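You operate a simulated robot arm through the tools that you are given. There is no shell and no other tool.

Carry out the task below with a simulated two-armed robot. There is one attempt and no reset: what you move stays moved.

## Task
Take the load off the generator and stop it by its switch.
Fine: load dial to 0, breaker off, engine switch off, fuel tap shut, then pull the plug; the fan stays on.

It is judged by the outcome, as a careful person would: the job done as asked, and still so three seconds after it is handed in. It fails if anything else is knocked over, pushed out of place, dropped, spilled or broken.

## Robot
Two 7-joint arms with two-finger parallel grippers on one trunk that stands fixed in place. Base frame: the origin is at the foot of the trunk, x ahead of it, y to its left, z up; the work surface is at about z = 92. Readings come in cm, degrees, newtons and seconds.
The left shoulder is at [7.1, 15.6, 110.5], the right one opposite. Payload 3.91 kg a hand.
The tool frame of a hand sits at the grasp point between the pads (the TCP): z along the fingers, y along the line on which they close. The tips reach 3 cm beyond it. The gripper opens to 11 cm. The fingers are 2 cm wide and 1 cm thick; the gripper's body (4.8 by 11.2 cm) begins 5.5 cm behind the TCP.
Orientation is told as [roll, pitch, yaw] about the base's x, y, z axes, in that order, counted from this pose: with the fingers straight down and closing along the base's y, the tool's x points along the base's -x, its y along +y and its z along -z.

## Interface
- The arms move only by the tool send_rows. It takes "left_commands", "right_commands" or both (then of equal length, played together; a hand with none holds still); each is a list of rows, each a list of 7 numbers: the shift along the base's x, y, z in units of 100 mm (1.0 is 100 mm), then the turn, a rotation vector about the base's x, y, z in units of 45 degrees (1.0 is 45 degrees), then the finger opening in cm, from 0 to 11. In form: [[tx, ty, tz, wx, wy, wz, gripper], ...]. A call has 1 to 20 rows; each row is the pose to reach, as a shift and turn from the pose commanded when the call began. A call with a number of a shift or a turn outside -1 to 1 is refused whole. Rows are played at 5 a second. More than 5 cm and 8.6 degrees between two rows, or a gripper value outside its range, and nothing of the call is played. Where a pose cannot be reached the arm comes as near as it can. A force on the tool above 90 N (or 10 N above the force at the start of the call, whichever is more), or a blocked arm, ends the call early, and 0.2 s more pass. The fingers move at their own pace (about 10.8 cm/s each) and stop on an object; they squeeze with about 37 N. The grip force told is the motor's: it shows also when the fingers shut on nothing. Time passes only in rows, and 0.2 s behind the last, so rows that repeat a pose let the fingers close. The reply holds the time, the measured pose of the TCP, the force on the tool along the base axes, the opening and the grip force, in the units named above and with some noise, with the torque about the TCP (base axes, N m) and any sound that the robot's microphone picked up.
- Cameras (640 x 400 px; columns grow to the right, rows downward): "scene" is now at [13.99, 1.81, 135.03]; the picture's right is [0.21, -0.98, 0.00], its down [-0.43, -0.09, -0.90] and it looks along [0.88, 0.19, -0.44] (base axes); focal length 274 px, centre (320, 200). "left" rides on the left gripper at [7.2, -1.7, -10.3] in its tool frame; the picture's right is [0.23, 0.97, 0.00], its down [-0.76, 0.18, -0.62] and it looks along [-0.61, 0.14, 0.78] (tool axes); focal length 222 px, centre (320, 200). "right" rides on the right gripper at [7.2, 1.7, -10.3] in its tool frame; the picture's right is [-0.23, 0.97, 0.00], its down [-0.76, -0.18, -0.62] and it looks along [-0.61, -0.14, 0.78] (tool axes); focal length 222 px, centre (320, 200). There is no depth. A picture from a camera that has moved, and an enlarged one, comes with that camera's place and axes in the base frame and with its lens.
- snapshot(camera): a new picture of that camera. The clock stands still meanwhile.
- move_column(by): slides the trunk up (or, below 0, down) by that many cm; the arms and the scene camera ride with it, the base frame stays. It gives what a move gives, with no picture.
- turn_head(pan, tilt): turns the head with the scene camera to pan (to the left, within 86 degrees either way) and tilt (down, from -29 to 69), counted from straight ahead of the robot. It gives what a move gives.
- zoom(camera, box): a new picture of the part [left, top, right, bottom] of that camera's present view, enlarged. The clock stands still meanwhile.
- job_done(): hands the job in; it is judged then, once.

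Nothing tells you positions but the pictures and the camera data. Unless the task says otherwise, let go and move clear before handing in.

The tools are called after ">>>" as a command line: name --argument value ..., lists and objects as JSON in quotes. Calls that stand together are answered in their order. send_rows: Moves the arms, as the interface text tells. Its arguments: {"type":"object","properties":{"left_commands":{"type":"array"},"right_commands":{"type":"array"}},"required":[]} The other tools are called the same way: move_column (by) slides the trunk up or down; turn_head (pan, tilt) turns the head that bears the scene camera; snapshot (camera) takes a picture; zoom (camera, box) takes an enlarged picture of a part of a camera's view; job_done () hands the job in.

At the start:

```text
time: 0.0
left_tool_pos: [59.24, 64.43, 116.44]
left_tcp_rot: [0.0, 0.0, 0.0]
left_contact_force: [0.6, -0.3, -1.3]
left_moment: [-0.05, 0.01, -0.01]
left_gripper_width: 11.01
left_gripper_force: 0.2
right_tool_pos: [73.62, 6.62, 121.67]
right_tcp_rot: [0.0, 0.1, 0.0]
right_contact_force: [-0.2, -0.3, 0.3]
right_moment: [0.02, -0.01, -0.02]
right_gripper_width: 11.0
right_gripper_force: 0.1
trunk travel left (down, up): [-55.0, 39.0]
head pan, tilt: [11.9, 25.9]
```

scene: 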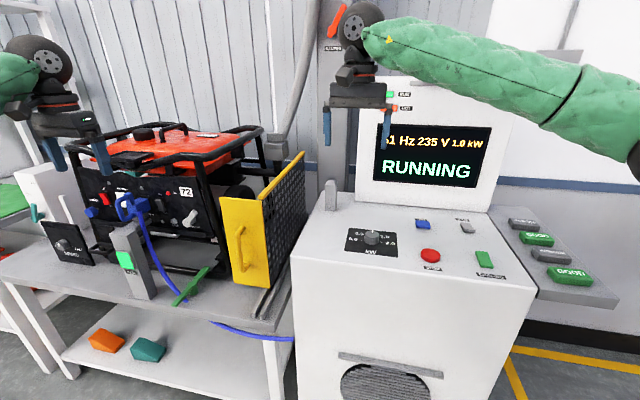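
right: 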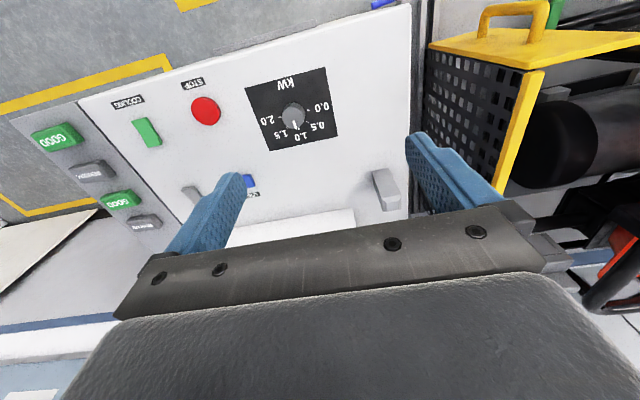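
left: 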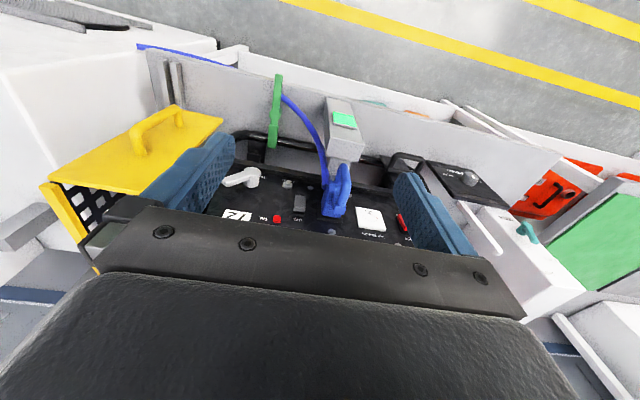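

I see a generator on a bench to the left with a panel (plug, switches, fuel tap), a console with a kW load dial at right, and a screen reading RUNNING at 1.0 kW. I'll zoom in on the details before moving.

>>> zoom --camera "scene" --box '[0, 120, 320, 320]'

>>> zoom --camera "scene" --box '[300, 60, 620, 300]'

>>> zoom --camera "left" --box '[200, 60, 520, 260]'

>>> zoom --camera "right" --box '[100, 40, 420, 240]'

>>> zoom --camera "scene" --box '[60, 160, 220, 260]'

```text
2.00 times, centred on (160, 220) of scene
camera zoom: at [13.99, 1.81, 135.03], right [0.21, -0.98, 0.0], down [-0.43, -0.09, -0.9], along [0.88, 0.19, -0.44], focal length 548 px, centre (640, 160)
```

zoom: 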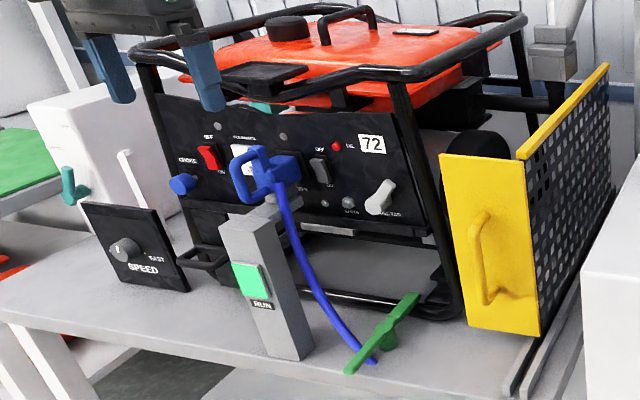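

```text
1.67 times, centred on (460, 180) of scene
camera zoom: at [13.99, 1.81, 135.03], right [0.21, -0.98, 0.0], down [-0.43, -0.09, -0.9], along [0.88, 0.19, -0.44], focal length 457 px, centre (87, 233)
```

zoom: 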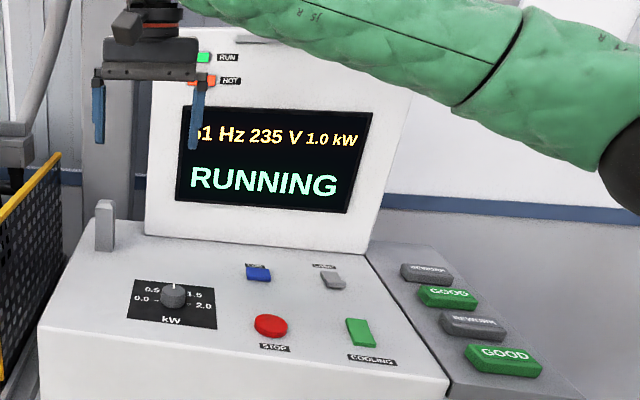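

```text
2.00 times, centred on (360, 160) of left
camera zoom: at [51.94, 62.63, 126.72], right [-0.23, 0.97, 0.0], down [0.76, 0.18, 0.62], along [0.61, 0.14, -0.78], focal length 444 px, centre (240, 280)
```

zoom: 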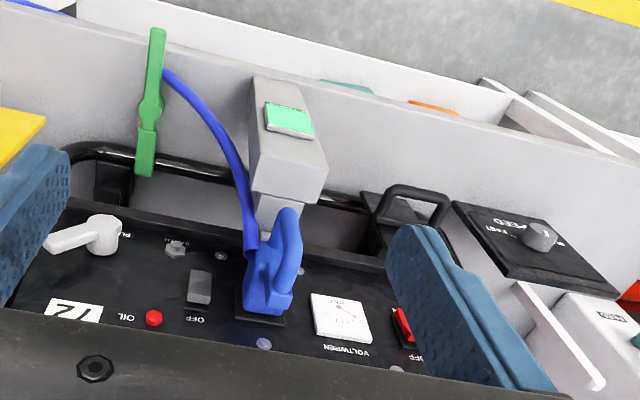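

```text
2.00 times, centred on (260, 140) of right
camera zoom: at [66.37, 8.26, 132.02], right [0.23, 0.97, 0.0], down [0.76, -0.18, 0.62], along [0.61, -0.14, -0.78], focal length 444 px, centre (440, 320)
```

zoom: 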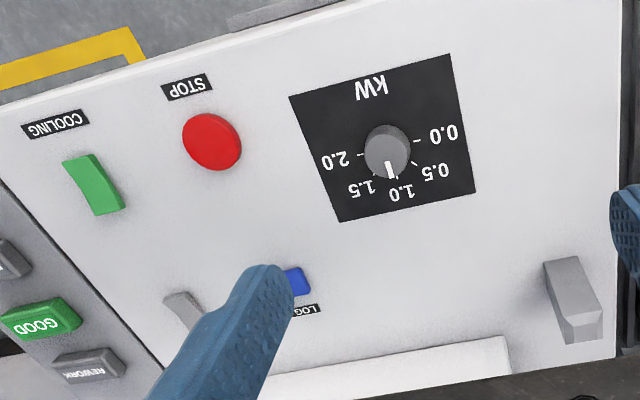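

```text
4.00 times, centred on (140, 210) of scene
camera zoom: at [13.99, 1.81, 135.03], right [0.21, -0.98, 0.0], down [-0.43, -0.09, -0.9], along [0.88, 0.19, -0.44], focal length 1096 px, centre (1040, 160)
```

zoom: 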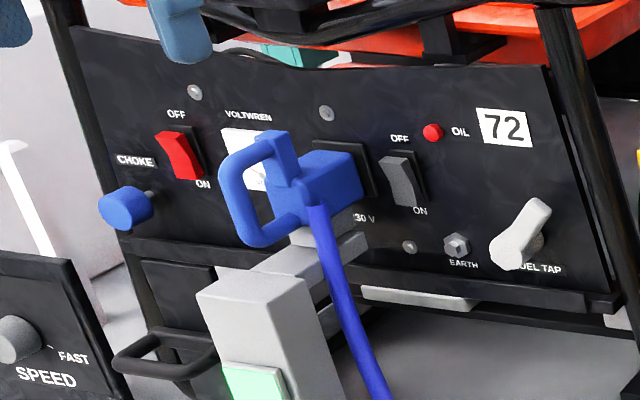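

The load dial is around (78, 1, 93), and the generator panel faces the robot near x≈76 with the tap, breaker, plug and red engine switch from y≈55 to 80. I'll turn the head to look at the panel straight on.

>>> turn_head --pan 40 --tilt 25

>>> snapshot --camera "scene"

>>> zoom --camera "scene" --box '[200, 120, 440, 270]'

```text
time: 0.9
left_tool_pos: [59.15, 64.48, 116.37]
left_tcp_rot: [0.0, 0.0, 0.0]
left_contact_force: [-0.1, -0.7, -0.3]
left_moment: [0.0, 0.01, -0.03]
left_gripper_width: 11.0
left_gripper_force: 0.1
right_tool_pos: [73.64, 6.53, 121.71]
right_tcp_rot: [0.0, 0.0, 0.0]
right_contact_force: [-0.2, 0.6, 0.6]
right_moment: [0.01, -0.01, -0.02]
right_gripper_width: 11.01
right_gripper_force: 0.0
trunk travel left (down, up): [-55.0, 39.0]
head pan, tilt: [40.0, 25.0]
```

```text
taken
camera scene: at [12.06, 5.83, 135.18], right [0.64, -0.77, 0.0], down [-0.32, -0.27, -0.91], along [0.69, 0.58, -0.42], focal length 274 px, centre (320, 200)
```

scene: 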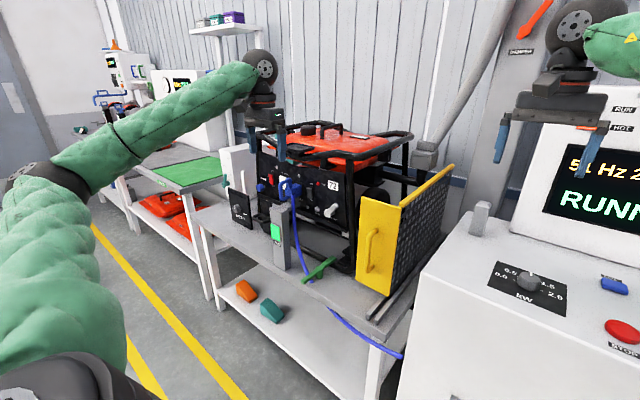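

```text
2.67 times, centred on (320, 195) of scene
camera zoom: at [12.06, 5.83, 135.18], right [0.64, -0.77, 0.0], down [-0.32, -0.27, -0.91], along [0.69, 0.58, -0.42], focal length 731 px, centre (320, 213)
```

zoom: 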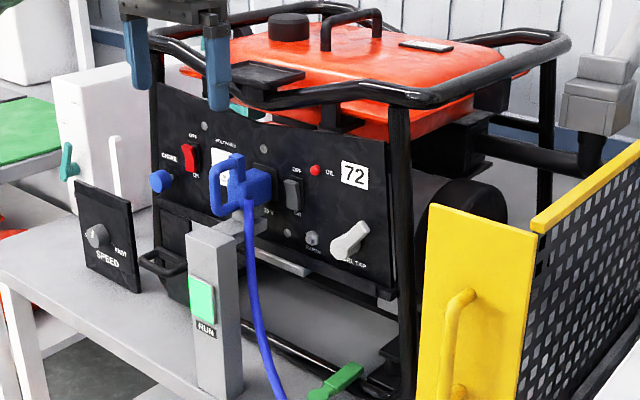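

The whole panel is visible now. I'll zoom into it and the load console for detail.

>>> zoom --camera "scene" --box '[250, 160, 346, 220]'

>>> zoom --camera "scene" --box '[220, 185, 396, 295]'

>>> zoom --camera "left" --box '[200, 140, 440, 290]'

>>> zoom --camera "right" --box '[220, 50, 380, 150]'

```text
6.67 times, centred on (298, 190) of scene
camera zoom: at [12.06, 5.83, 135.18], right [0.64, -0.77, 0.0], down [-0.32, -0.27, -0.91], along [0.69, 0.58, -0.42], focal length 1827 px, centre (467, 267)
```

zoom: 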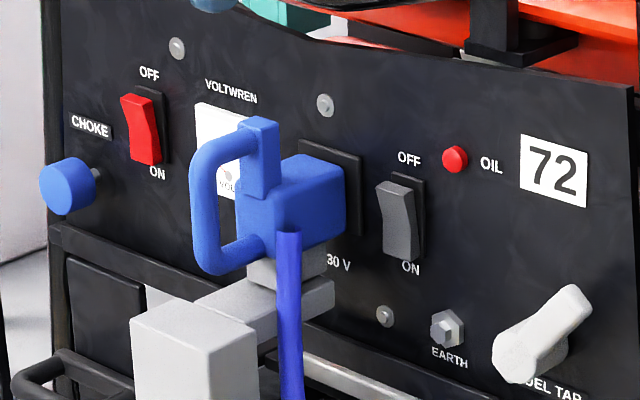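

```text
3.64 times, centred on (308, 240) of scene
camera zoom: at [12.06, 5.83, 135.18], right [0.64, -0.77, 0.0], down [-0.32, -0.27, -0.91], along [0.69, 0.58, -0.42], focal length 997 px, centre (364, 54)
```

zoom: 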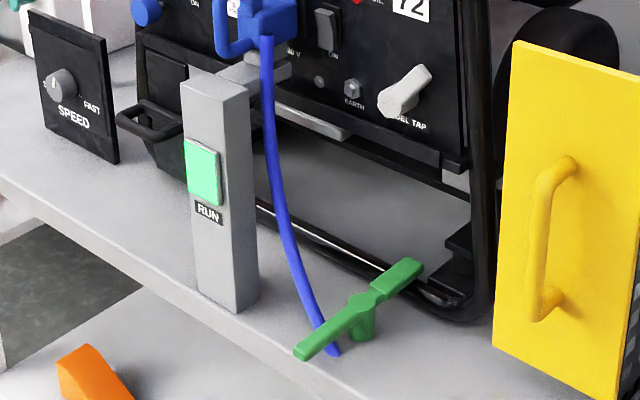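

```text
2.67 times, centred on (320, 215) of left
camera zoom: at [51.94, 62.63, 126.72], right [-0.23, 0.97, 0.0], down [0.76, 0.18, 0.62], along [0.61, 0.14, -0.78], focal length 592 px, centre (320, 160)
```

zoom: 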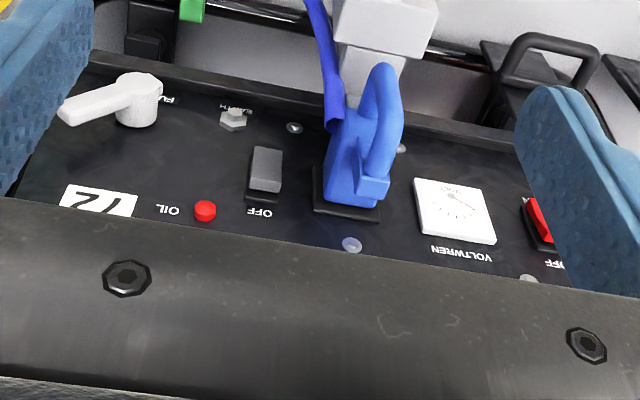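

```text
4.00 times, centred on (300, 100) of right
camera zoom: at [66.37, 8.26, 132.02], right [0.23, 0.97, 0.0], down [0.76, -0.18, 0.62], along [0.61, -0.14, -0.78], focal length 888 px, centre (400, 600)
```

zoom: 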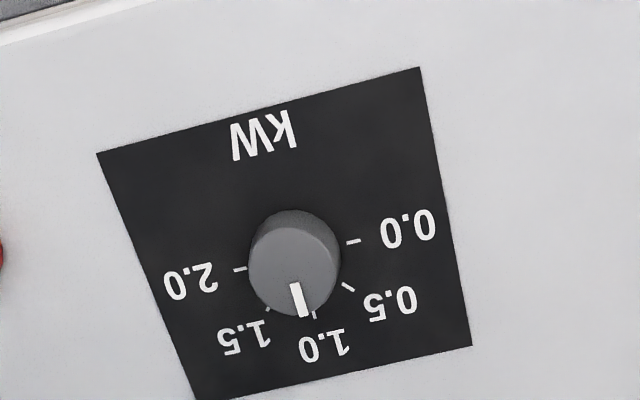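

The breaker works out at about (76.8, 64.7, 97), the tap hub at (75.3, 55.8, 93.2), and the dial knob at (77.9, 0.95, 93.5). I'll start with the dial: right hand above the knob, turned back 45° to leave room for the 90° counter-clockwise turn to 0.0.

>>> send_rows --right_commands '[[0.07, -0.1, -0.2, 0, 0, -0.16, 9], [0.14, -0.2, -0.35, 0, 0, -0.33, 8], [0.21, -0.3, -0.5, 0, 0, -0.5, 7], [0.29, -0.38, -0.7, 0, 0, -0.67, 7], [0.36, -0.47, -0.85, 0, 0, -0.84, 7], [0.43, -0.57, -1.0, 0, 0, -1.0, 7], [0.43, -0.57, -1.0, 0, 0, -1.0, 7]]'

>>> snapshot --camera "right"

>>> turn_head --pan 0 --tilt 32

>>> snapshot --camera "scene"

```text
time: 2.5
left_tool_pos: [59.25, 64.49, 116.51]
left_tcp_rot: [-0.1, 0.1, 0.0]
left_contact_force: [0.2, 0.1, -0.4]
left_moment: [-0.01, -0.01, 0.02]
left_gripper_width: 10.99
left_gripper_force: 0.0
right_tool_pos: [78.02, 0.84, 111.6]
right_tcp_rot: [0.0, -0.1, -45.1]
right_contact_force: [-0.1, 0.3, -0.3]
right_moment: [0.02, -0.03, -0.02]
right_gripper_width: 7.0
right_gripper_force: 0.1
trunk travel left (down, up): [-55.0, 39.0]
head pan, tilt: [40.0, 25.0]
```

```text
taken
camera right: at [73.92, 7.18, 122.0], right [0.85, 0.53, 0.0], down [0.41, -0.66, 0.62], along [0.33, -0.53, -0.78], focal length 222 px, centre (320, 200)
```

right: 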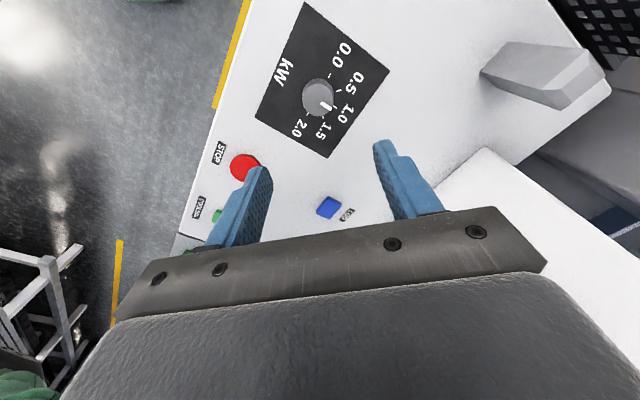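

```text
time: 3.6
left_tool_pos: [59.16, 64.45, 116.49]
left_tcp_rot: [0.1, 0.0, 0.0]
left_contact_force: [-0.4, 0.4, -1.5]
left_moment: [0.0, 0.01, -0.03]
left_gripper_width: 10.98
left_gripper_force: 0.1
right_tool_pos: [77.98, 0.83, 111.61]
right_tcp_rot: [0.0, -0.1, -45.0]
right_contact_force: [-0.5, 0.2, -0.4]
right_moment: [0.01, 0.0, 0.0]
right_gripper_width: 7.0
right_gripper_force: 0.1
trunk travel left (down, up): [-55.0, 39.0]
head pan, tilt: [0.0, 32.0]
```

```text
taken
camera scene: at [13.96, -0.08, 134.07], right [0.0, -1.0, 0.0], down [-0.53, 0.0, -0.85], along [0.85, 0.0, -0.53], focal length 274 px, centre (320, 200)
```

scene: 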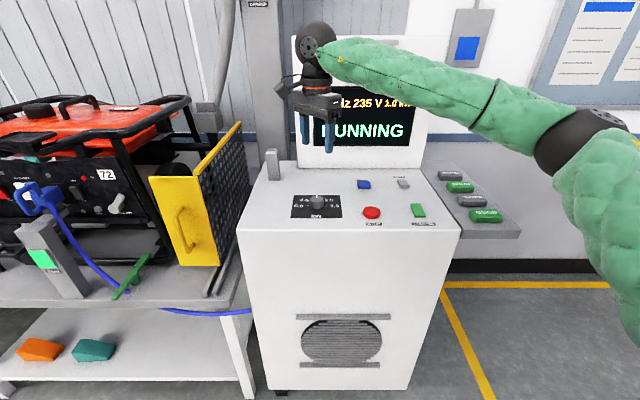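

>>> zoom --camera "scene" --box '[270, 170, 366, 230]'

>>> zoom --camera "right" --box '[240, 50, 400, 150]'

```text
6.67 times, centred on (318, 200) of scene
camera zoom: at [13.96, -0.08, 134.07], right [0.0, -1.0, 0.0], down [-0.53, 0.0, -0.85], along [0.85, 0.0, -0.53], focal length 1827 px, centre (333, 200)
```

zoom: 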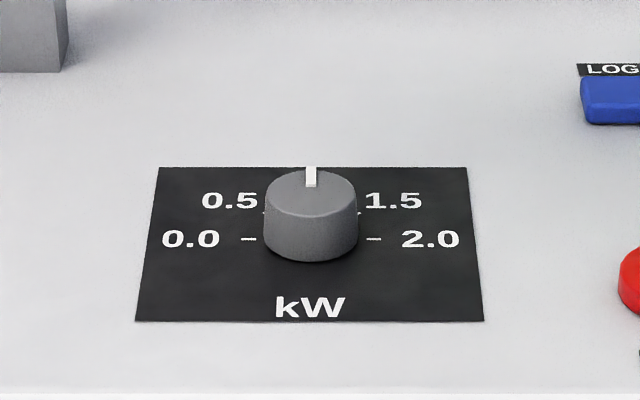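

```text
4.00 times, centred on (320, 100) of right
camera zoom: at [73.95, 7.14, 121.98], right [0.85, 0.53, 0.0], down [0.41, -0.66, 0.62], along [0.33, -0.53, -0.78], focal length 888 px, centre (320, 600)
```

zoom: 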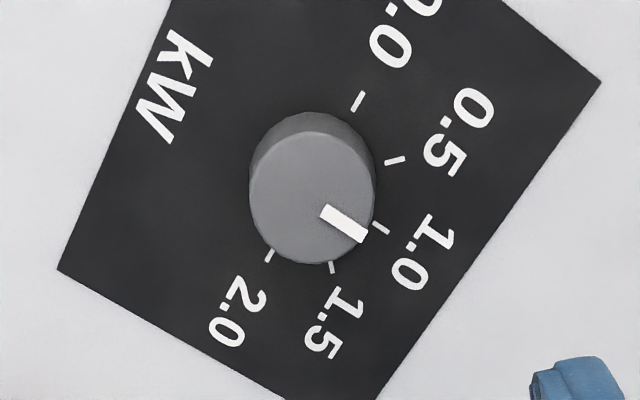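

The knob is about 3.8 cm wide, its top at z≈94.6, its axis near (77.5, 0.95). I'll lower the open right hand around it.

>>> send_rows --right_commands '[[-0.02, 0.0, -0.3, 0, 0, 0, 7], [-0.05, 0.01, -0.65, 0, 0, 0, 7], [-0.05, 0.01, -1.0, 0, 0, 0, 7], [-0.05, 0.01, -1.0, 0, 0, 0, 7]]'

>>> zoom --camera "scene" --box '[238, 120, 398, 220]'

>>> snapshot --camera "right"

```text
time: 4.6
left_tool_pos: [59.25, 64.38, 116.47]
left_tcp_rot: [0.0, 0.0, 0.0]
left_contact_force: [0.2, -0.2, -0.3]
left_moment: [-0.01, -0.03, 0.0]
left_gripper_width: 10.99
left_gripper_force: 0.1
right_tool_pos: [77.62, 0.99, 102.01]
right_tcp_rot: [0.0, 0.0, -45.0]
right_contact_force: [-0.3, 0.9, 0.1]
right_moment: [0.01, 0.02, -0.02]
right_gripper_width: 6.98
right_gripper_force: 0.1
trunk travel left (down, up): [-55.0, 39.0]
head pan, tilt: [0.0, 32.0]
```

```text
4.00 times, centred on (318, 170) of scene
camera zoom: at [13.91, -0.07, 134.07], right [0.0, -1.0, 0.0], down [-0.53, 0.0, -0.85], along [0.85, 0.0, -0.53], focal length 1096 px, centre (328, 320)
```

zoom: 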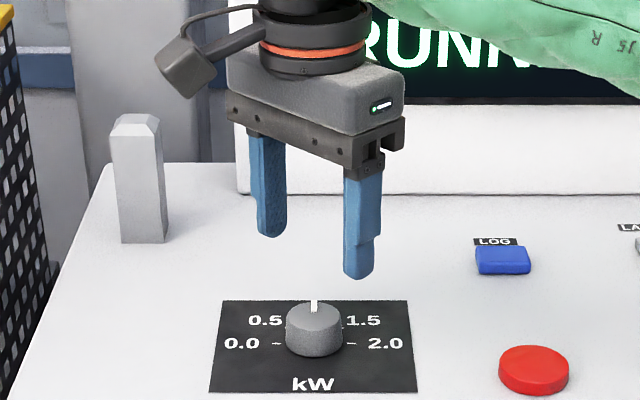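

```text
taken
camera right: at [73.6, 7.29, 112.4], right [0.85, 0.53, 0.0], down [0.41, -0.66, 0.62], along [0.33, -0.53, -0.78], focal length 222 px, centre (320, 200)
```

right: 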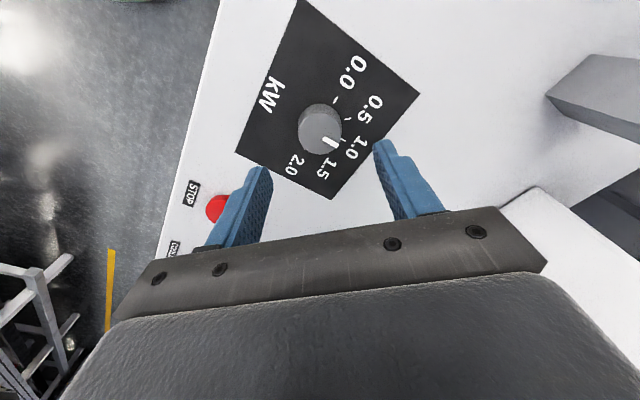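

>>> send_rows --right_commands '[[0, 0, -0.3, 0, 0, 0, 7], [0, 0, -0.5, 0, 0, 0, 7], [0, 0, -0.6, 0, 0, 0, 7], [0, 0, -0.6, 0, 0, 0, 7]]'

>>> zoom --camera "scene" --box '[238, 130, 398, 230]'

>>> snapshot --camera "right"

```text
time: 5.6
left_tool_pos: [59.22, 64.42, 116.34]
left_tcp_rot: [0.0, 0.0, 0.1]
left_contact_force: [-0.2, -0.2, -1.5]
left_moment: [-0.01, 0.01, 0.03]
left_gripper_width: 10.98
left_gripper_force: 0.1
right_tool_pos: [77.37, 1.03, 95.7]
right_tcp_rot: [-0.1, 0.0, -45.0]
right_contact_force: [0.1, -0.3, 0.4]
right_moment: [0.01, -0.01, 0.0]
right_gripper_width: 6.98
right_gripper_force: 0.0
trunk travel left (down, up): [-55.0, 39.0]
head pan, tilt: [0.0, 32.0]
```

```text
4.00 times, centred on (318, 180) of scene
camera zoom: at [13.94, -0.08, 134.07], right [0.0, -1.0, 0.0], down [-0.53, 0.0, -0.85], along [0.85, 0.0, -0.53], focal length 1096 px, centre (328, 280)
```

zoom: 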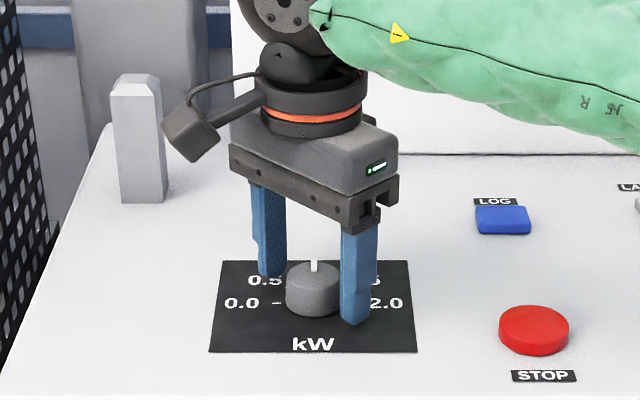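

```text
taken
camera right: at [73.49, 7.4, 106.04], right [0.85, 0.53, 0.0], down [0.41, -0.66, 0.62], along [0.33, -0.53, -0.78], focal length 222 px, centre (320, 200)
```

right: 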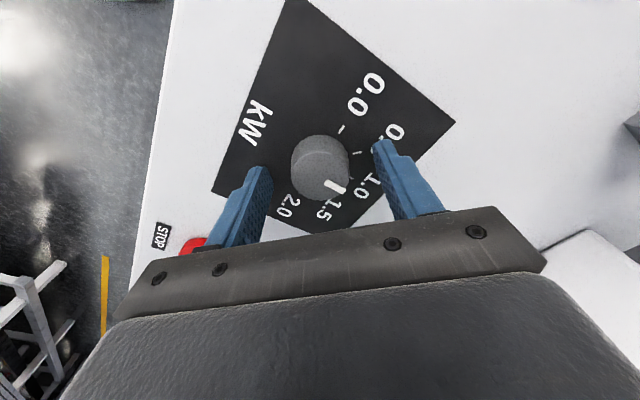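

The knob sits centred between the fingers, so I'll close on it.

>>> send_rows --right_commands '[[0, 0, 0, 0, 0, 0, 3], [0, 0, 0, 0, 0, 0, 2], [0, 0, 0, 0, 0, 0, 2]]'

>>> snapshot --camera "right"

```text
time: 6.4
left_tool_pos: [59.18, 64.38, 116.41]
left_tcp_rot: [-0.1, 0.0, 0.0]
left_contact_force: [0.1, 0.2, 0.7]
left_moment: [0.0, 0.02, -0.01]
left_gripper_width: 11.0
left_gripper_force: 0.1
right_tool_pos: [77.51, 1.2, 95.61]
right_tcp_rot: [0.0, -0.1, -45.0]
right_contact_force: [-0.9, -0.8, -1.1]
right_moment: [-0.02, 0.1, 0.0]
right_gripper_width: 3.77
right_gripper_force: 44.9
trunk travel left (down, up): [-55.0, 39.0]
head pan, tilt: [0.0, 32.0]
```

```text
taken
camera right: at [73.5, 7.38, 106.02], right [0.85, 0.53, 0.0], down [0.41, -0.66, 0.62], along [0.33, -0.53, -0.78], focal length 222 px, centre (320, 200)
```

right: 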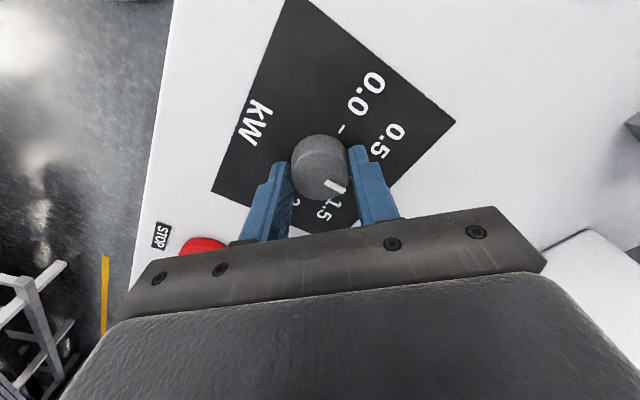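

Firm grip at 3.8 cm. Turning the first 45°.

>>> send_rows --right_commands '[[0, 0, 0, 0, 0, 0.15, 2], [0, 0, 0, 0, 0, 0.3, 2], [0, 0, 0, 0, 0, 0.45, 2], [0, 0, 0, 0, 0, 0.6, 2], [0, 0, 0, 0, 0, 0.75, 2], [0, 0, 0, 0, 0, 0.9, 2], [0, 0, 0, 0, 0, 1.0, 2], [0, 0, 0, 0, 0, 1.0, 2]]'

>>> snapshot --camera "right"

>>> snapshot --camera "scene"

```text
time: 8.2
left_tool_pos: [59.25, 64.42, 116.46]
left_tcp_rot: [-0.1, 0.0, 0.0]
left_contact_force: [-1.1, -0.3, -0.6]
left_moment: [0.01, 0.01, 0.01]
left_gripper_width: 11.02
left_gripper_force: 0.1
right_tool_pos: [77.52, 0.97, 95.75]
right_tcp_rot: [0.1, -0.1, 0.0]
right_contact_force: [0.0, 6.2, -2.7]
right_moment: [0.2, -0.24, 0.02]
right_gripper_width: 3.79
right_gripper_force: 45.0
trunk travel left (down, up): [-55.0, 39.0]
head pan, tilt: [0.0, 32.0]
```

```text
taken
camera right: at [70.16, 2.69, 106.02], right [0.23, 0.97, 0.0], down [0.76, -0.18, 0.62], along [0.61, -0.14, -0.78], focal length 222 px, centre (320, 200)
```

right: 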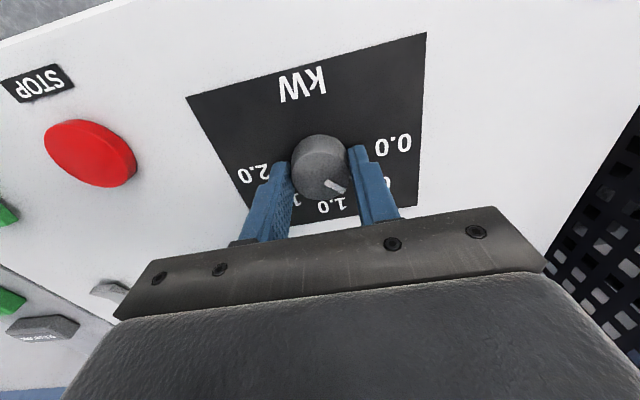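

```text
taken
camera scene: at [13.99, -0.03, 134.06], right [0.0, -1.0, 0.0], down [-0.53, 0.0, -0.85], along [0.85, 0.0, -0.53], focal length 274 px, centre (320, 200)
```

scene: 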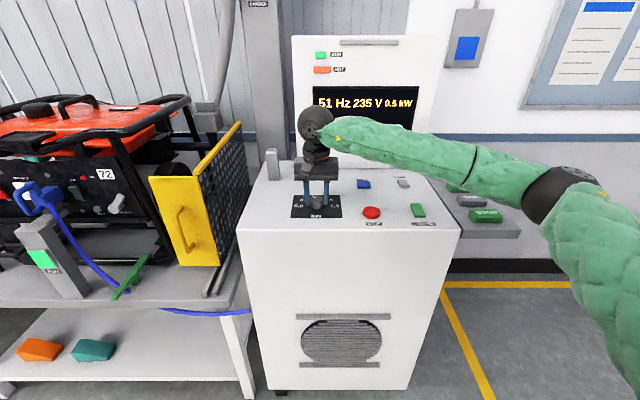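

The knob turned with the hand and the screen reads 0.5 kW. Turning the remaining 45°.

>>> send_rows --right_commands '[[0, 0, 0, 0, 0, 0.15, 2], [0, 0, 0, 0, 0, 0.3, 2], [0, 0, 0, 0, 0, 0.45, 2], [0, 0, 0, 0, 0, 0.6, 2], [0, 0, 0, 0, 0, 0.75, 2], [0, 0, 0, 0, 0, 0.9, 2], [0, 0, 0, 0, 0, 1.0, 2], [0, 0, 0, 0, 0, 1.0, 2]]'

>>> snapshot --camera "right"

>>> zoom --camera "scene" --box '[278, 30, 438, 130]'

>>> zoom --camera "scene" --box '[270, 170, 366, 230]'

```text
time: 10.0
left_tool_pos: [59.18, 64.35, 116.38]
left_tcp_rot: [0.0, 0.0, 0.0]
left_contact_force: [-0.1, -0.2, -0.3]
left_moment: [0.0, 0.0, -0.01]
left_gripper_width: 10.99
left_gripper_force: 0.1
right_tool_pos: [77.47, 0.89, 95.66]
right_tcp_rot: [0.0, 0.0, 45.0]
right_contact_force: [15.7, 5.1, 12.7]
right_moment: [-0.5, 0.27, -0.04]
right_gripper_width: 3.76
right_gripper_force: 45.1
trunk travel left (down, up): [-55.0, 39.0]
head pan, tilt: [0.0, 32.0]
```

```text
taken
camera right: at [71.08, -2.98, 106.02], right [-0.53, 0.85, 0.0], down [0.66, 0.41, 0.62], along [0.53, 0.33, -0.78], focal length 222 px, centre (320, 200)
```

right: 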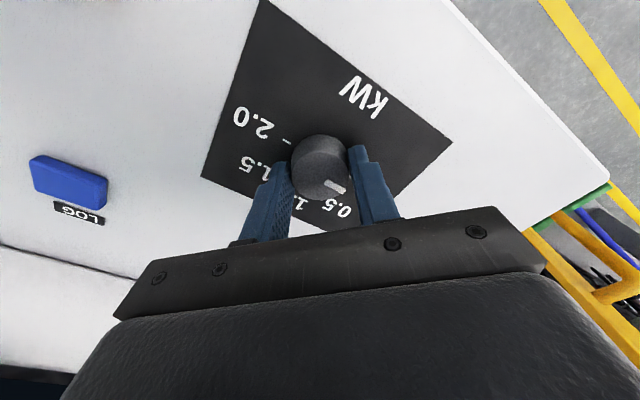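

```text
4.00 times, centred on (358, 80) of scene
camera zoom: at [14.0, -0.05, 134.08], right [0.0, -1.0, 0.0], down [-0.53, 0.0, -0.85], along [0.85, 0.0, -0.53], focal length 1096 px, centre (168, 680)
```

zoom: 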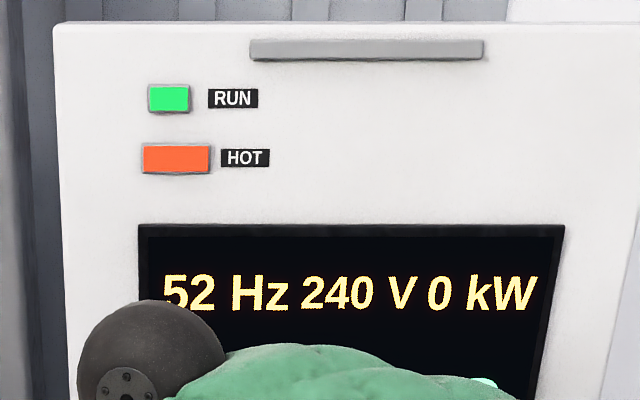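

```text
6.67 times, centred on (318, 200) of scene
camera zoom: at [14.0, -0.05, 134.08], right [0.0, -1.0, 0.0], down [-0.53, 0.0, -0.85], along [0.85, 0.0, -0.53], focal length 1827 px, centre (333, 200)
```

zoom: 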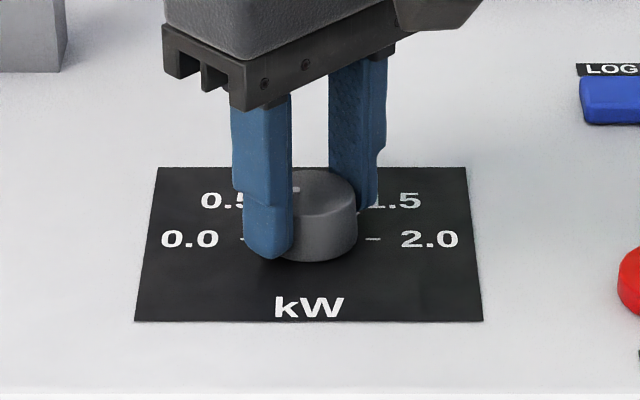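

The display reads 0 kW. I'll open, lift straight up, and check where the dial settles.

>>> send_rows --right_commands '[[0, 0, 0, 0, 0, 0, 4.5], [0, 0, 0, 0, 0, 0, 7], [0, 0, 0.2, 0, 0, 0, 7], [0, 0, 0.6, 0, 0, 0, 7], [0, 0, 1.0, 0, 0, 0, 7]]'

>>> send_rows --right_commands '[[0, -0.2, 0.3, 0, 0, -0.15, 7], [0, -0.5, 0.6, 0, 0, -0.33, 7], [0, -0.8, 0.8, 0, 0, -0.5, 6], [0, -1.0, 1.0, 0, 0, -0.67, 4], [0, -1.0, 1.0, 0, 0, -0.84, 2], [0, -1.0, 1.0, 0, 0, -1, 2]]'

>>> zoom --camera "scene" --box '[270, 170, 366, 230]'

>>> snapshot --camera "scene"

```text
time: 11.2
left_tool_pos: [59.14, 64.42, 116.4]
left_tcp_rot: [0.0, 0.0, 0.0]
left_contact_force: [-0.1, -0.2, -0.3]
left_moment: [0.0, -0.02, 0.0]
left_gripper_width: 11.0
left_gripper_force: 0.0
right_tool_pos: [76.94, 0.77, 105.73]
right_tcp_rot: [-0.1, 0.2, 45.0]
right_contact_force: [-0.1, 0.4, 0.4]
right_moment: [-0.01, 0.0, -0.02]
right_gripper_width: 6.99
right_gripper_force: 0.0
trunk travel left (down, up): [-55.0, 39.0]
head pan, tilt: [0.0, 32.0]
```

```text
time: 12.6
left_tool_pos: [59.11, 64.38, 116.45]
left_tcp_rot: [0.0, -0.1, 0.0]
left_contact_force: [-0.2, 0.0, 0.2]
left_moment: [-0.02, 0.02, -0.03]
left_gripper_width: 10.99
left_gripper_force: 0.1
right_tool_pos: [77.52, -9.05, 115.65]
right_tcp_rot: [0.0, 0.0, 0.0]
right_contact_force: [0.1, 0.6, -1.1]
right_moment: [-0.01, 0.01, -0.02]
right_gripper_width: 1.99
right_gripper_force: 0.0
trunk travel left (down, up): [-55.0, 39.0]
head pan, tilt: [0.0, 32.0]
```

```text
6.67 times, centred on (318, 200) of scene
camera zoom: at [13.93, -0.12, 134.07], right [0.0, -1.0, 0.0], down [-0.53, 0.0, -0.85], along [0.85, 0.0, -0.53], focal length 1827 px, centre (333, 200)
```

zoom: 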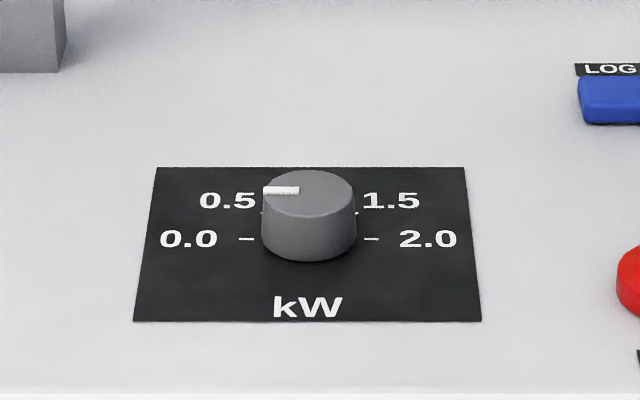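

```text
taken
camera scene: at [13.93, -0.12, 134.07], right [0.0, -1.0, 0.0], down [-0.53, 0.0, -0.85], along [0.85, 0.0, -0.53], focal length 274 px, centre (320, 200)
```

scene: 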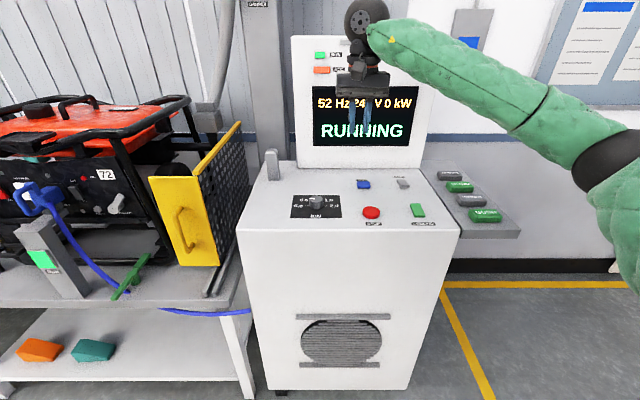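

The dial rests at 0.0 and the screen shows 0 kW, with COOLING and STOP untouched. Next is the left hand: I'll back off and tilt it toward horizontal to face the panel and look closer.

>>> send_rows --left_commands '[[-0.1, 0, 0, 0, -0.16, 0, 8], [-0.2, 0, 0, 0, -0.33, 0, 5], [-0.3, 0, -0.1, 0, -0.5, 0, 3], [-0.4, 0, -0.2, 0, -0.67, 0, 1], [-0.6, 0, -0.3, 0, -0.84, 0, 0], [-0.8, 0, -0.4, 0, -1.0, 0, 0], [-0.8, 0, -0.4, 0, -1.0, 0, 0]]'

>>> snapshot --camera "left"

>>> zoom --camera "left" --box '[200, 60, 440, 210]'

>>> turn_head --pan 40 --tilt 25

>>> snapshot --camera "scene"

```text
time: 14.2
left_tool_pos: [51.17, 64.37, 112.51]
left_tcp_rot: [0.0, -45.1, 0.1]
left_contact_force: [1.0, -0.5, -0.3]
left_moment: [-0.02, 0.0, 0.02]
left_gripper_width: 0.01
left_gripper_force: 36.7
right_tool_pos: [77.5, -8.87, 115.54]
right_tcp_rot: [0.0, 0.1, 0.0]
right_contact_force: [1.0, -0.7, 0.2]
right_moment: [0.04, 0.0, -0.01]
right_gripper_width: 1.97
right_gripper_force: 0.0
trunk travel left (down, up): [-55.0, 39.0]
head pan, tilt: [0.0, 32.0]
```

```text
taken
camera left: at [38.74, 62.58, 114.65], right [-0.16, 0.97, -0.16], down [0.1, 0.18, 0.98], along [0.98, 0.14, -0.12], focal length 222 px, centre (320, 200)
```

left: 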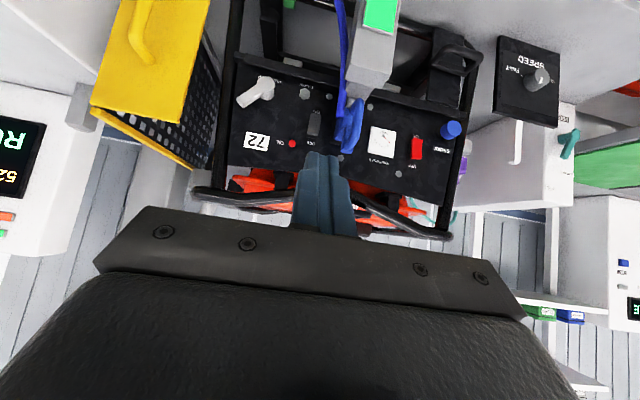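

```text
2.67 times, centred on (320, 135) of left
camera zoom: at [38.74, 62.58, 114.65], right [-0.16, 0.97, -0.16], down [0.1, 0.18, 0.98], along [0.98, 0.14, -0.12], focal length 592 px, centre (320, 373)
```

zoom: 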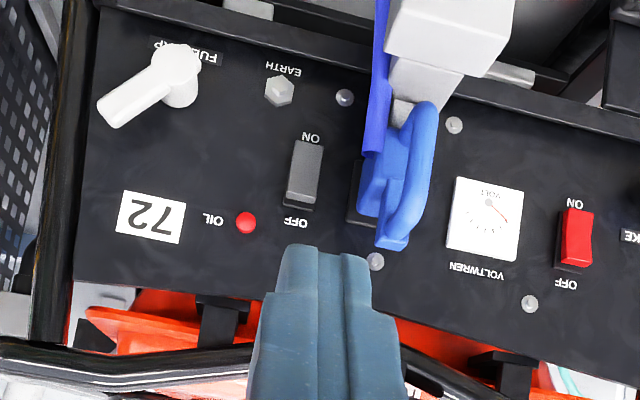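

```text
time: 15.3
left_tool_pos: [51.04, 64.37, 112.59]
left_tcp_rot: [0.0, -45.0, 0.0]
left_contact_force: [-0.2, 0.2, 0.4]
left_moment: [0.01, 0.02, -0.02]
left_gripper_width: 0.02
left_gripper_force: 36.9
right_tool_pos: [77.32, -9.02, 115.58]
right_tcp_rot: [0.0, 0.0, 0.0]
right_contact_force: [0.8, 0.1, 0.3]
right_moment: [0.0, -0.01, 0.0]
right_gripper_width: 2.01
right_gripper_force: 0.0
trunk travel left (down, up): [-55.0, 39.0]
head pan, tilt: [40.0, 25.0]
```

```text
taken
camera scene: at [12.03, 5.82, 135.18], right [0.64, -0.77, 0.0], down [-0.32, -0.27, -0.91], along [0.69, 0.58, -0.42], focal length 274 px, centre (320, 200)
```

scene: 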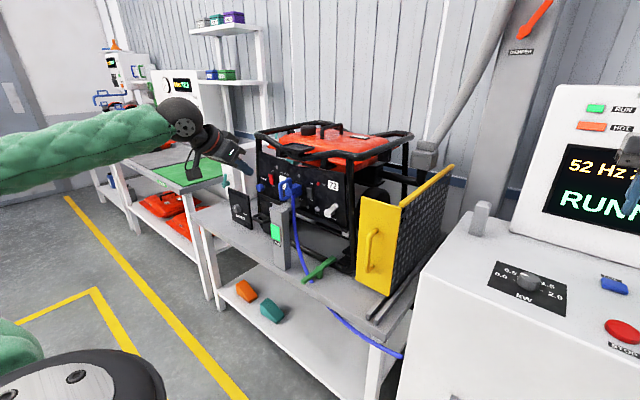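

>>> zoom --camera "left" --box '[220, 60, 316, 120]'

>>> zoom --camera "left" --box '[310, 60, 406, 160]'

>>> zoom --camera "left" --box '[380, 110, 476, 170]'

>>> zoom --camera "scene" --box '[250, 160, 346, 220]'

```text
6.67 times, centred on (268, 90) of left
camera zoom: at [38.64, 62.55, 114.75], right [-0.16, 0.97, -0.16], down [0.1, 0.18, 0.98], along [0.98, 0.14, -0.12], focal length 1481 px, centre (667, 933)
```

zoom: 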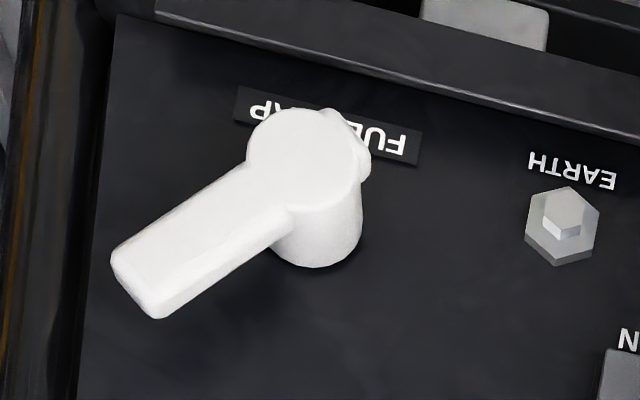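

```text
4.00 times, centred on (358, 110) of left
camera zoom: at [38.64, 62.55, 114.75], right [-0.16, 0.97, -0.16], down [0.1, 0.18, 0.98], along [0.98, 0.14, -0.12], focal length 888 px, centre (168, 560)
```

zoom: 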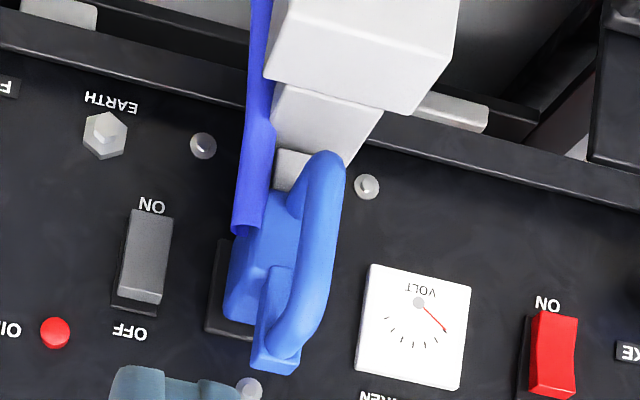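

```text
6.67 times, centred on (428, 140) of left
camera zoom: at [38.64, 62.55, 114.75], right [-0.16, 0.97, -0.16], down [0.1, 0.18, 0.98], along [0.98, 0.14, -0.12], focal length 1481 px, centre (-400, 600)
```

zoom: 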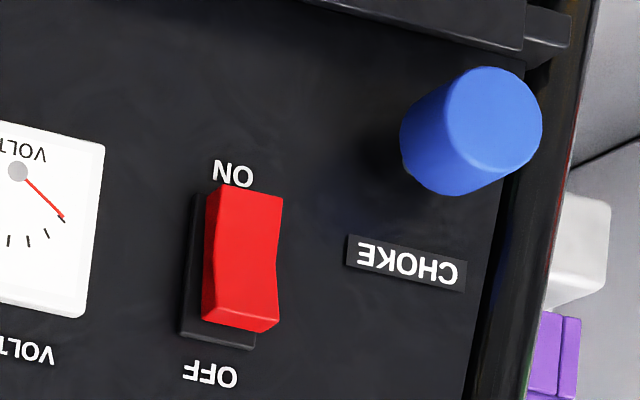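

```text
6.67 times, centred on (298, 190) of scene
camera zoom: at [12.03, 5.82, 135.18], right [0.64, -0.77, 0.0], down [-0.32, -0.27, -0.91], along [0.69, 0.58, -0.42], focal length 1827 px, centre (467, 267)
```

zoom: 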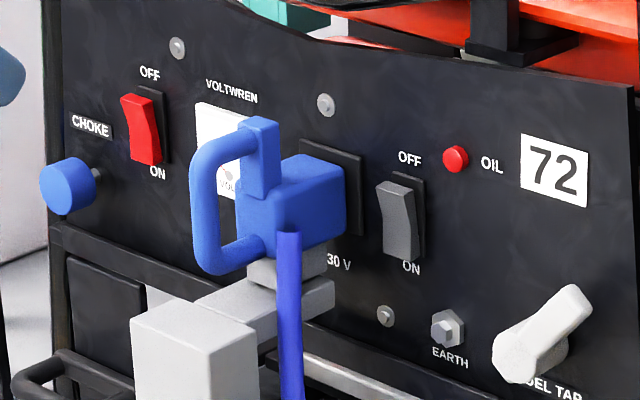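

The panel is square to x: breaker at (76.7, 64.65, 97) and red engine switch at (76.9, 84.9, 97.1), both with OFF at the top and the OFF end sticking out. The plug's handle bar is near (68.8, 70.8, 98.3). I'll bring the closed left fingers toward the breaker's upper end, pitched to about -70° and yawed so the hand clears the plug.

>>> send_rows --left_commands '[[0.1, 0, -0.1, 0, -0.15, 0, 0], [0.2, 0, -0.2, 0, -0.3, 0, 0], [0.35, 0, -0.35, 0, -0.45, 0, 0], [0.5, 0, -0.5, 0, -0.555, 0, 0], [0.5, 0, -0.5, 0, -0.555, 0, 0]]'

>>> send_rows --left_commands '[[0.2, -0.02, -0.2, 0, 0, 0.15, 0], [0.4, -0.05, -0.4, 0, 0, 0.3, 0], [0.6, -0.07, -0.6, 0, 0, 0.45, 0], [0.8, -0.09, -0.7, 0, 0, 0.555, 0], [1.0, -0.09, -0.81, 0, 0, 0.555, 0], [1.0, -0.09, -0.81, 0, 0, 0.555, 0]]'

>>> snapshot --camera "left"

>>> zoom --camera "scene" --box '[220, 140, 380, 240]'

```text
time: 16.5
left_tool_pos: [55.94, 64.45, 107.45]
left_tcp_rot: [-0.1, -70.1, 0.0]
left_contact_force: [-1.0, -0.8, 0.4]
left_moment: [0.01, 0.02, -0.01]
left_gripper_width: 0.0
left_gripper_force: 36.8
right_tool_pos: [77.48, -9.05, 115.59]
right_tcp_rot: [0.0, 0.0, 0.0]
right_contact_force: [1.2, -0.6, 0.6]
right_moment: [0.03, -0.02, -0.01]
right_gripper_width: 2.02
right_gripper_force: 0.1
trunk travel left (down, up): [-55.0, 39.0]
head pan, tilt: [40.0, 25.0]
```

```text
time: 17.9
left_tool_pos: [65.87, 63.26, 99.44]
left_tcp_rot: [-0.1, -70.0, 25.0]
left_contact_force: [-0.9, 0.3, -0.3]
left_moment: [-0.01, -0.03, 0.01]
left_gripper_width: 0.0
left_gripper_force: 37.4
right_tool_pos: [77.45, -9.11, 115.71]
right_tcp_rot: [0.0, 0.0, 0.0]
right_contact_force: [-0.9, -0.4, -0.2]
right_moment: [0.02, -0.03, 0.0]
right_gripper_width: 2.01
right_gripper_force: 0.1
trunk travel left (down, up): [-55.0, 39.0]
head pan, tilt: [40.0, 25.0]
```

```text
taken
camera left: at [55.59, 56.57, 96.01], right [-0.48, 0.85, -0.21], down [-0.37, 0.02, 0.93], along [0.79, 0.53, 0.3], focal length 222 px, centre (320, 200)
```

left: 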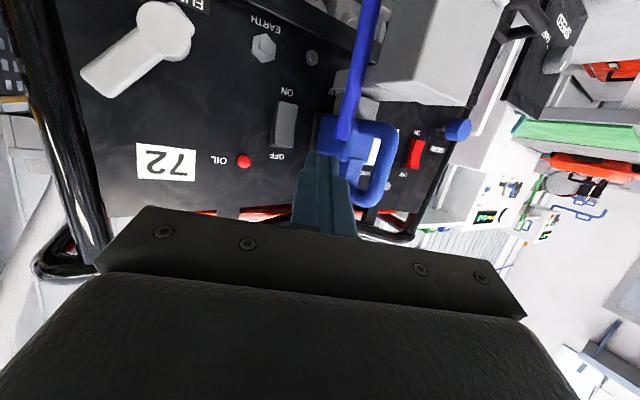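

```text
4.00 times, centred on (300, 190) of scene
camera zoom: at [12.0, 5.81, 135.18], right [0.64, -0.77, 0.0], down [-0.32, -0.27, -0.91], along [0.69, 0.58, -0.42], focal length 1096 px, centre (400, 240)
```

zoom: 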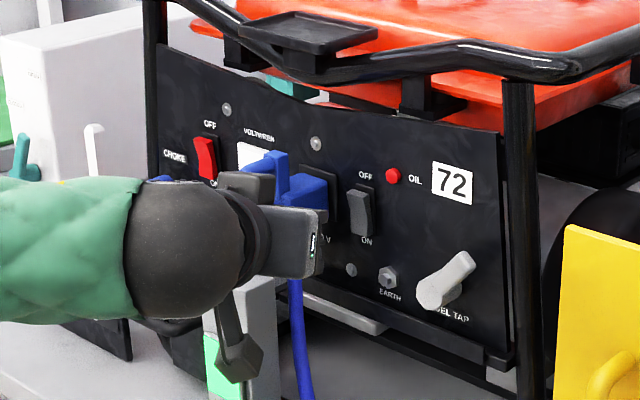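

The fingertips are about 8 cm short of the breaker and lined up with it, clear of the plug. I'll move straight in to just short of contact.

>>> send_rows --left_commands '[[0.2, 0, 0, 0, 0, 0, 0], [0.4, 0.01, 0, 0, 0, 0, 0], [0.6, 0.02, 0, 0, 0, 0, 0], [0.65, 0.02, 0, 0, 0, 0, 0], [0.65, 0.02, 0, 0, 0, 0, 0]]'

>>> snapshot --camera "left"

>>> zoom --camera "left" --box '[220, 80, 380, 180]'

>>> zoom --camera "scene" --box '[250, 150, 346, 210]'

```text
time: 19.1
left_tool_pos: [72.63, 63.64, 99.56]
left_tcp_rot: [0.0, -69.9, 24.8]
left_contact_force: [0.6, -0.3, -0.3]
left_moment: [0.01, -0.02, 0.0]
left_gripper_width: 0.0
left_gripper_force: 37.6
right_tool_pos: [77.44, -9.02, 115.7]
right_tcp_rot: [0.0, 0.0, 0.0]
right_contact_force: [0.9, -0.2, 0.1]
right_moment: [-0.02, 0.02, -0.01]
right_gripper_width: 2.0
right_gripper_force: 0.1
trunk travel left (down, up): [-55.0, 39.0]
head pan, tilt: [40.0, 25.0]
```

```text
taken
camera left: at [62.28, 56.92, 96.25], right [-0.48, 0.85, -0.21], down [-0.37, 0.02, 0.93], along [0.79, 0.53, 0.3], focal length 222 px, centre (320, 200)
```

left: 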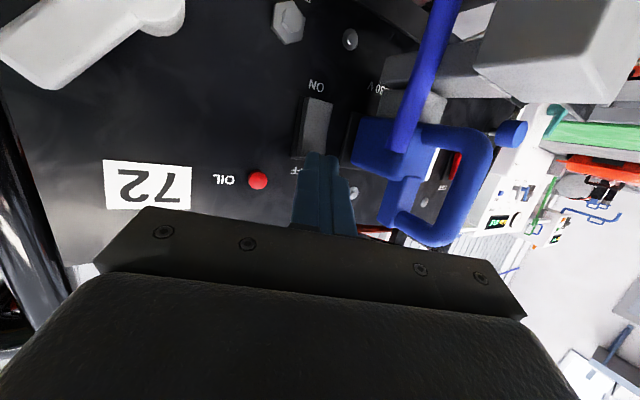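

```text
4.00 times, centred on (300, 130) of left
camera zoom: at [62.28, 56.92, 96.25], right [-0.48, 0.85, -0.21], down [-0.37, 0.02, 0.93], along [0.79, 0.53, 0.3], focal length 888 px, centre (400, 480)
```

zoom: 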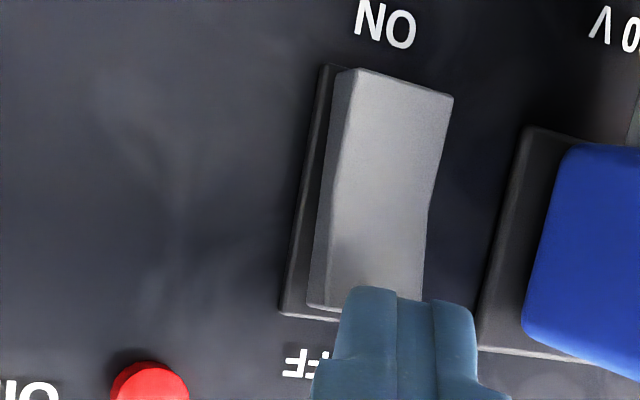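

```text
6.67 times, centred on (298, 180) of scene
camera zoom: at [12.07, 5.82, 135.17], right [0.64, -0.77, 0.0], down [-0.32, -0.27, -0.91], along [0.69, 0.58, -0.42], focal length 1827 px, centre (467, 333)
```

zoom: 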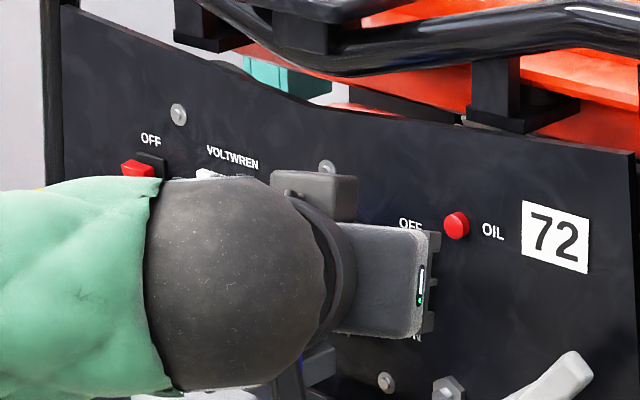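

>>> send_rows --left_commands '[[0.05, 0, 0, 0, 0, 0, 0], [0.08, 0, 0, 0, 0, 0, 0], [0.11, 0, 0, 0, 0, 0, 0], [0.14, 0, 0, 0, 0, 0, 0], [0.16, 0, 0, 0, 0, 0, 0]]'

>>> zoom --camera "left" --box '[220, 80, 380, 180]'

```text
time: 20.3
left_tool_pos: [73.67, 63.64, 99.41]
left_tcp_rot: [0.1, -69.8, 25.0]
left_contact_force: [-64.6, -11.1, -12.2]
left_moment: [-0.1, 0.87, -0.07]
left_gripper_width: 0.0
left_gripper_force: 37.0
right_tool_pos: [77.01, -8.97, 115.83]
right_tcp_rot: [0.1, -0.2, 0.0]
right_contact_force: [-0.5, 0.1, 0.2]
right_moment: [0.04, -0.03, -0.02]
right_gripper_width: 1.99
right_gripper_force: 0.0
trunk travel left (down, up): [-55.0, 39.0]
head pan, tilt: [40.0, 25.0]
```

```text
4.00 times, centred on (300, 130) of left
camera zoom: at [63.4, 56.83, 96.08], right [-0.48, 0.85, -0.21], down [-0.37, 0.02, 0.93], along [0.79, 0.53, 0.3], focal length 888 px, centre (400, 480)
```

zoom: 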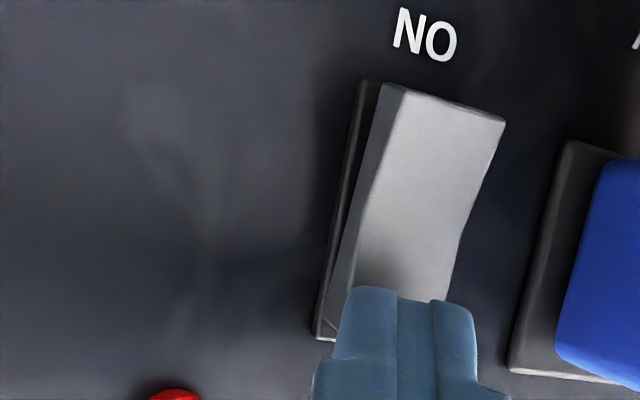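

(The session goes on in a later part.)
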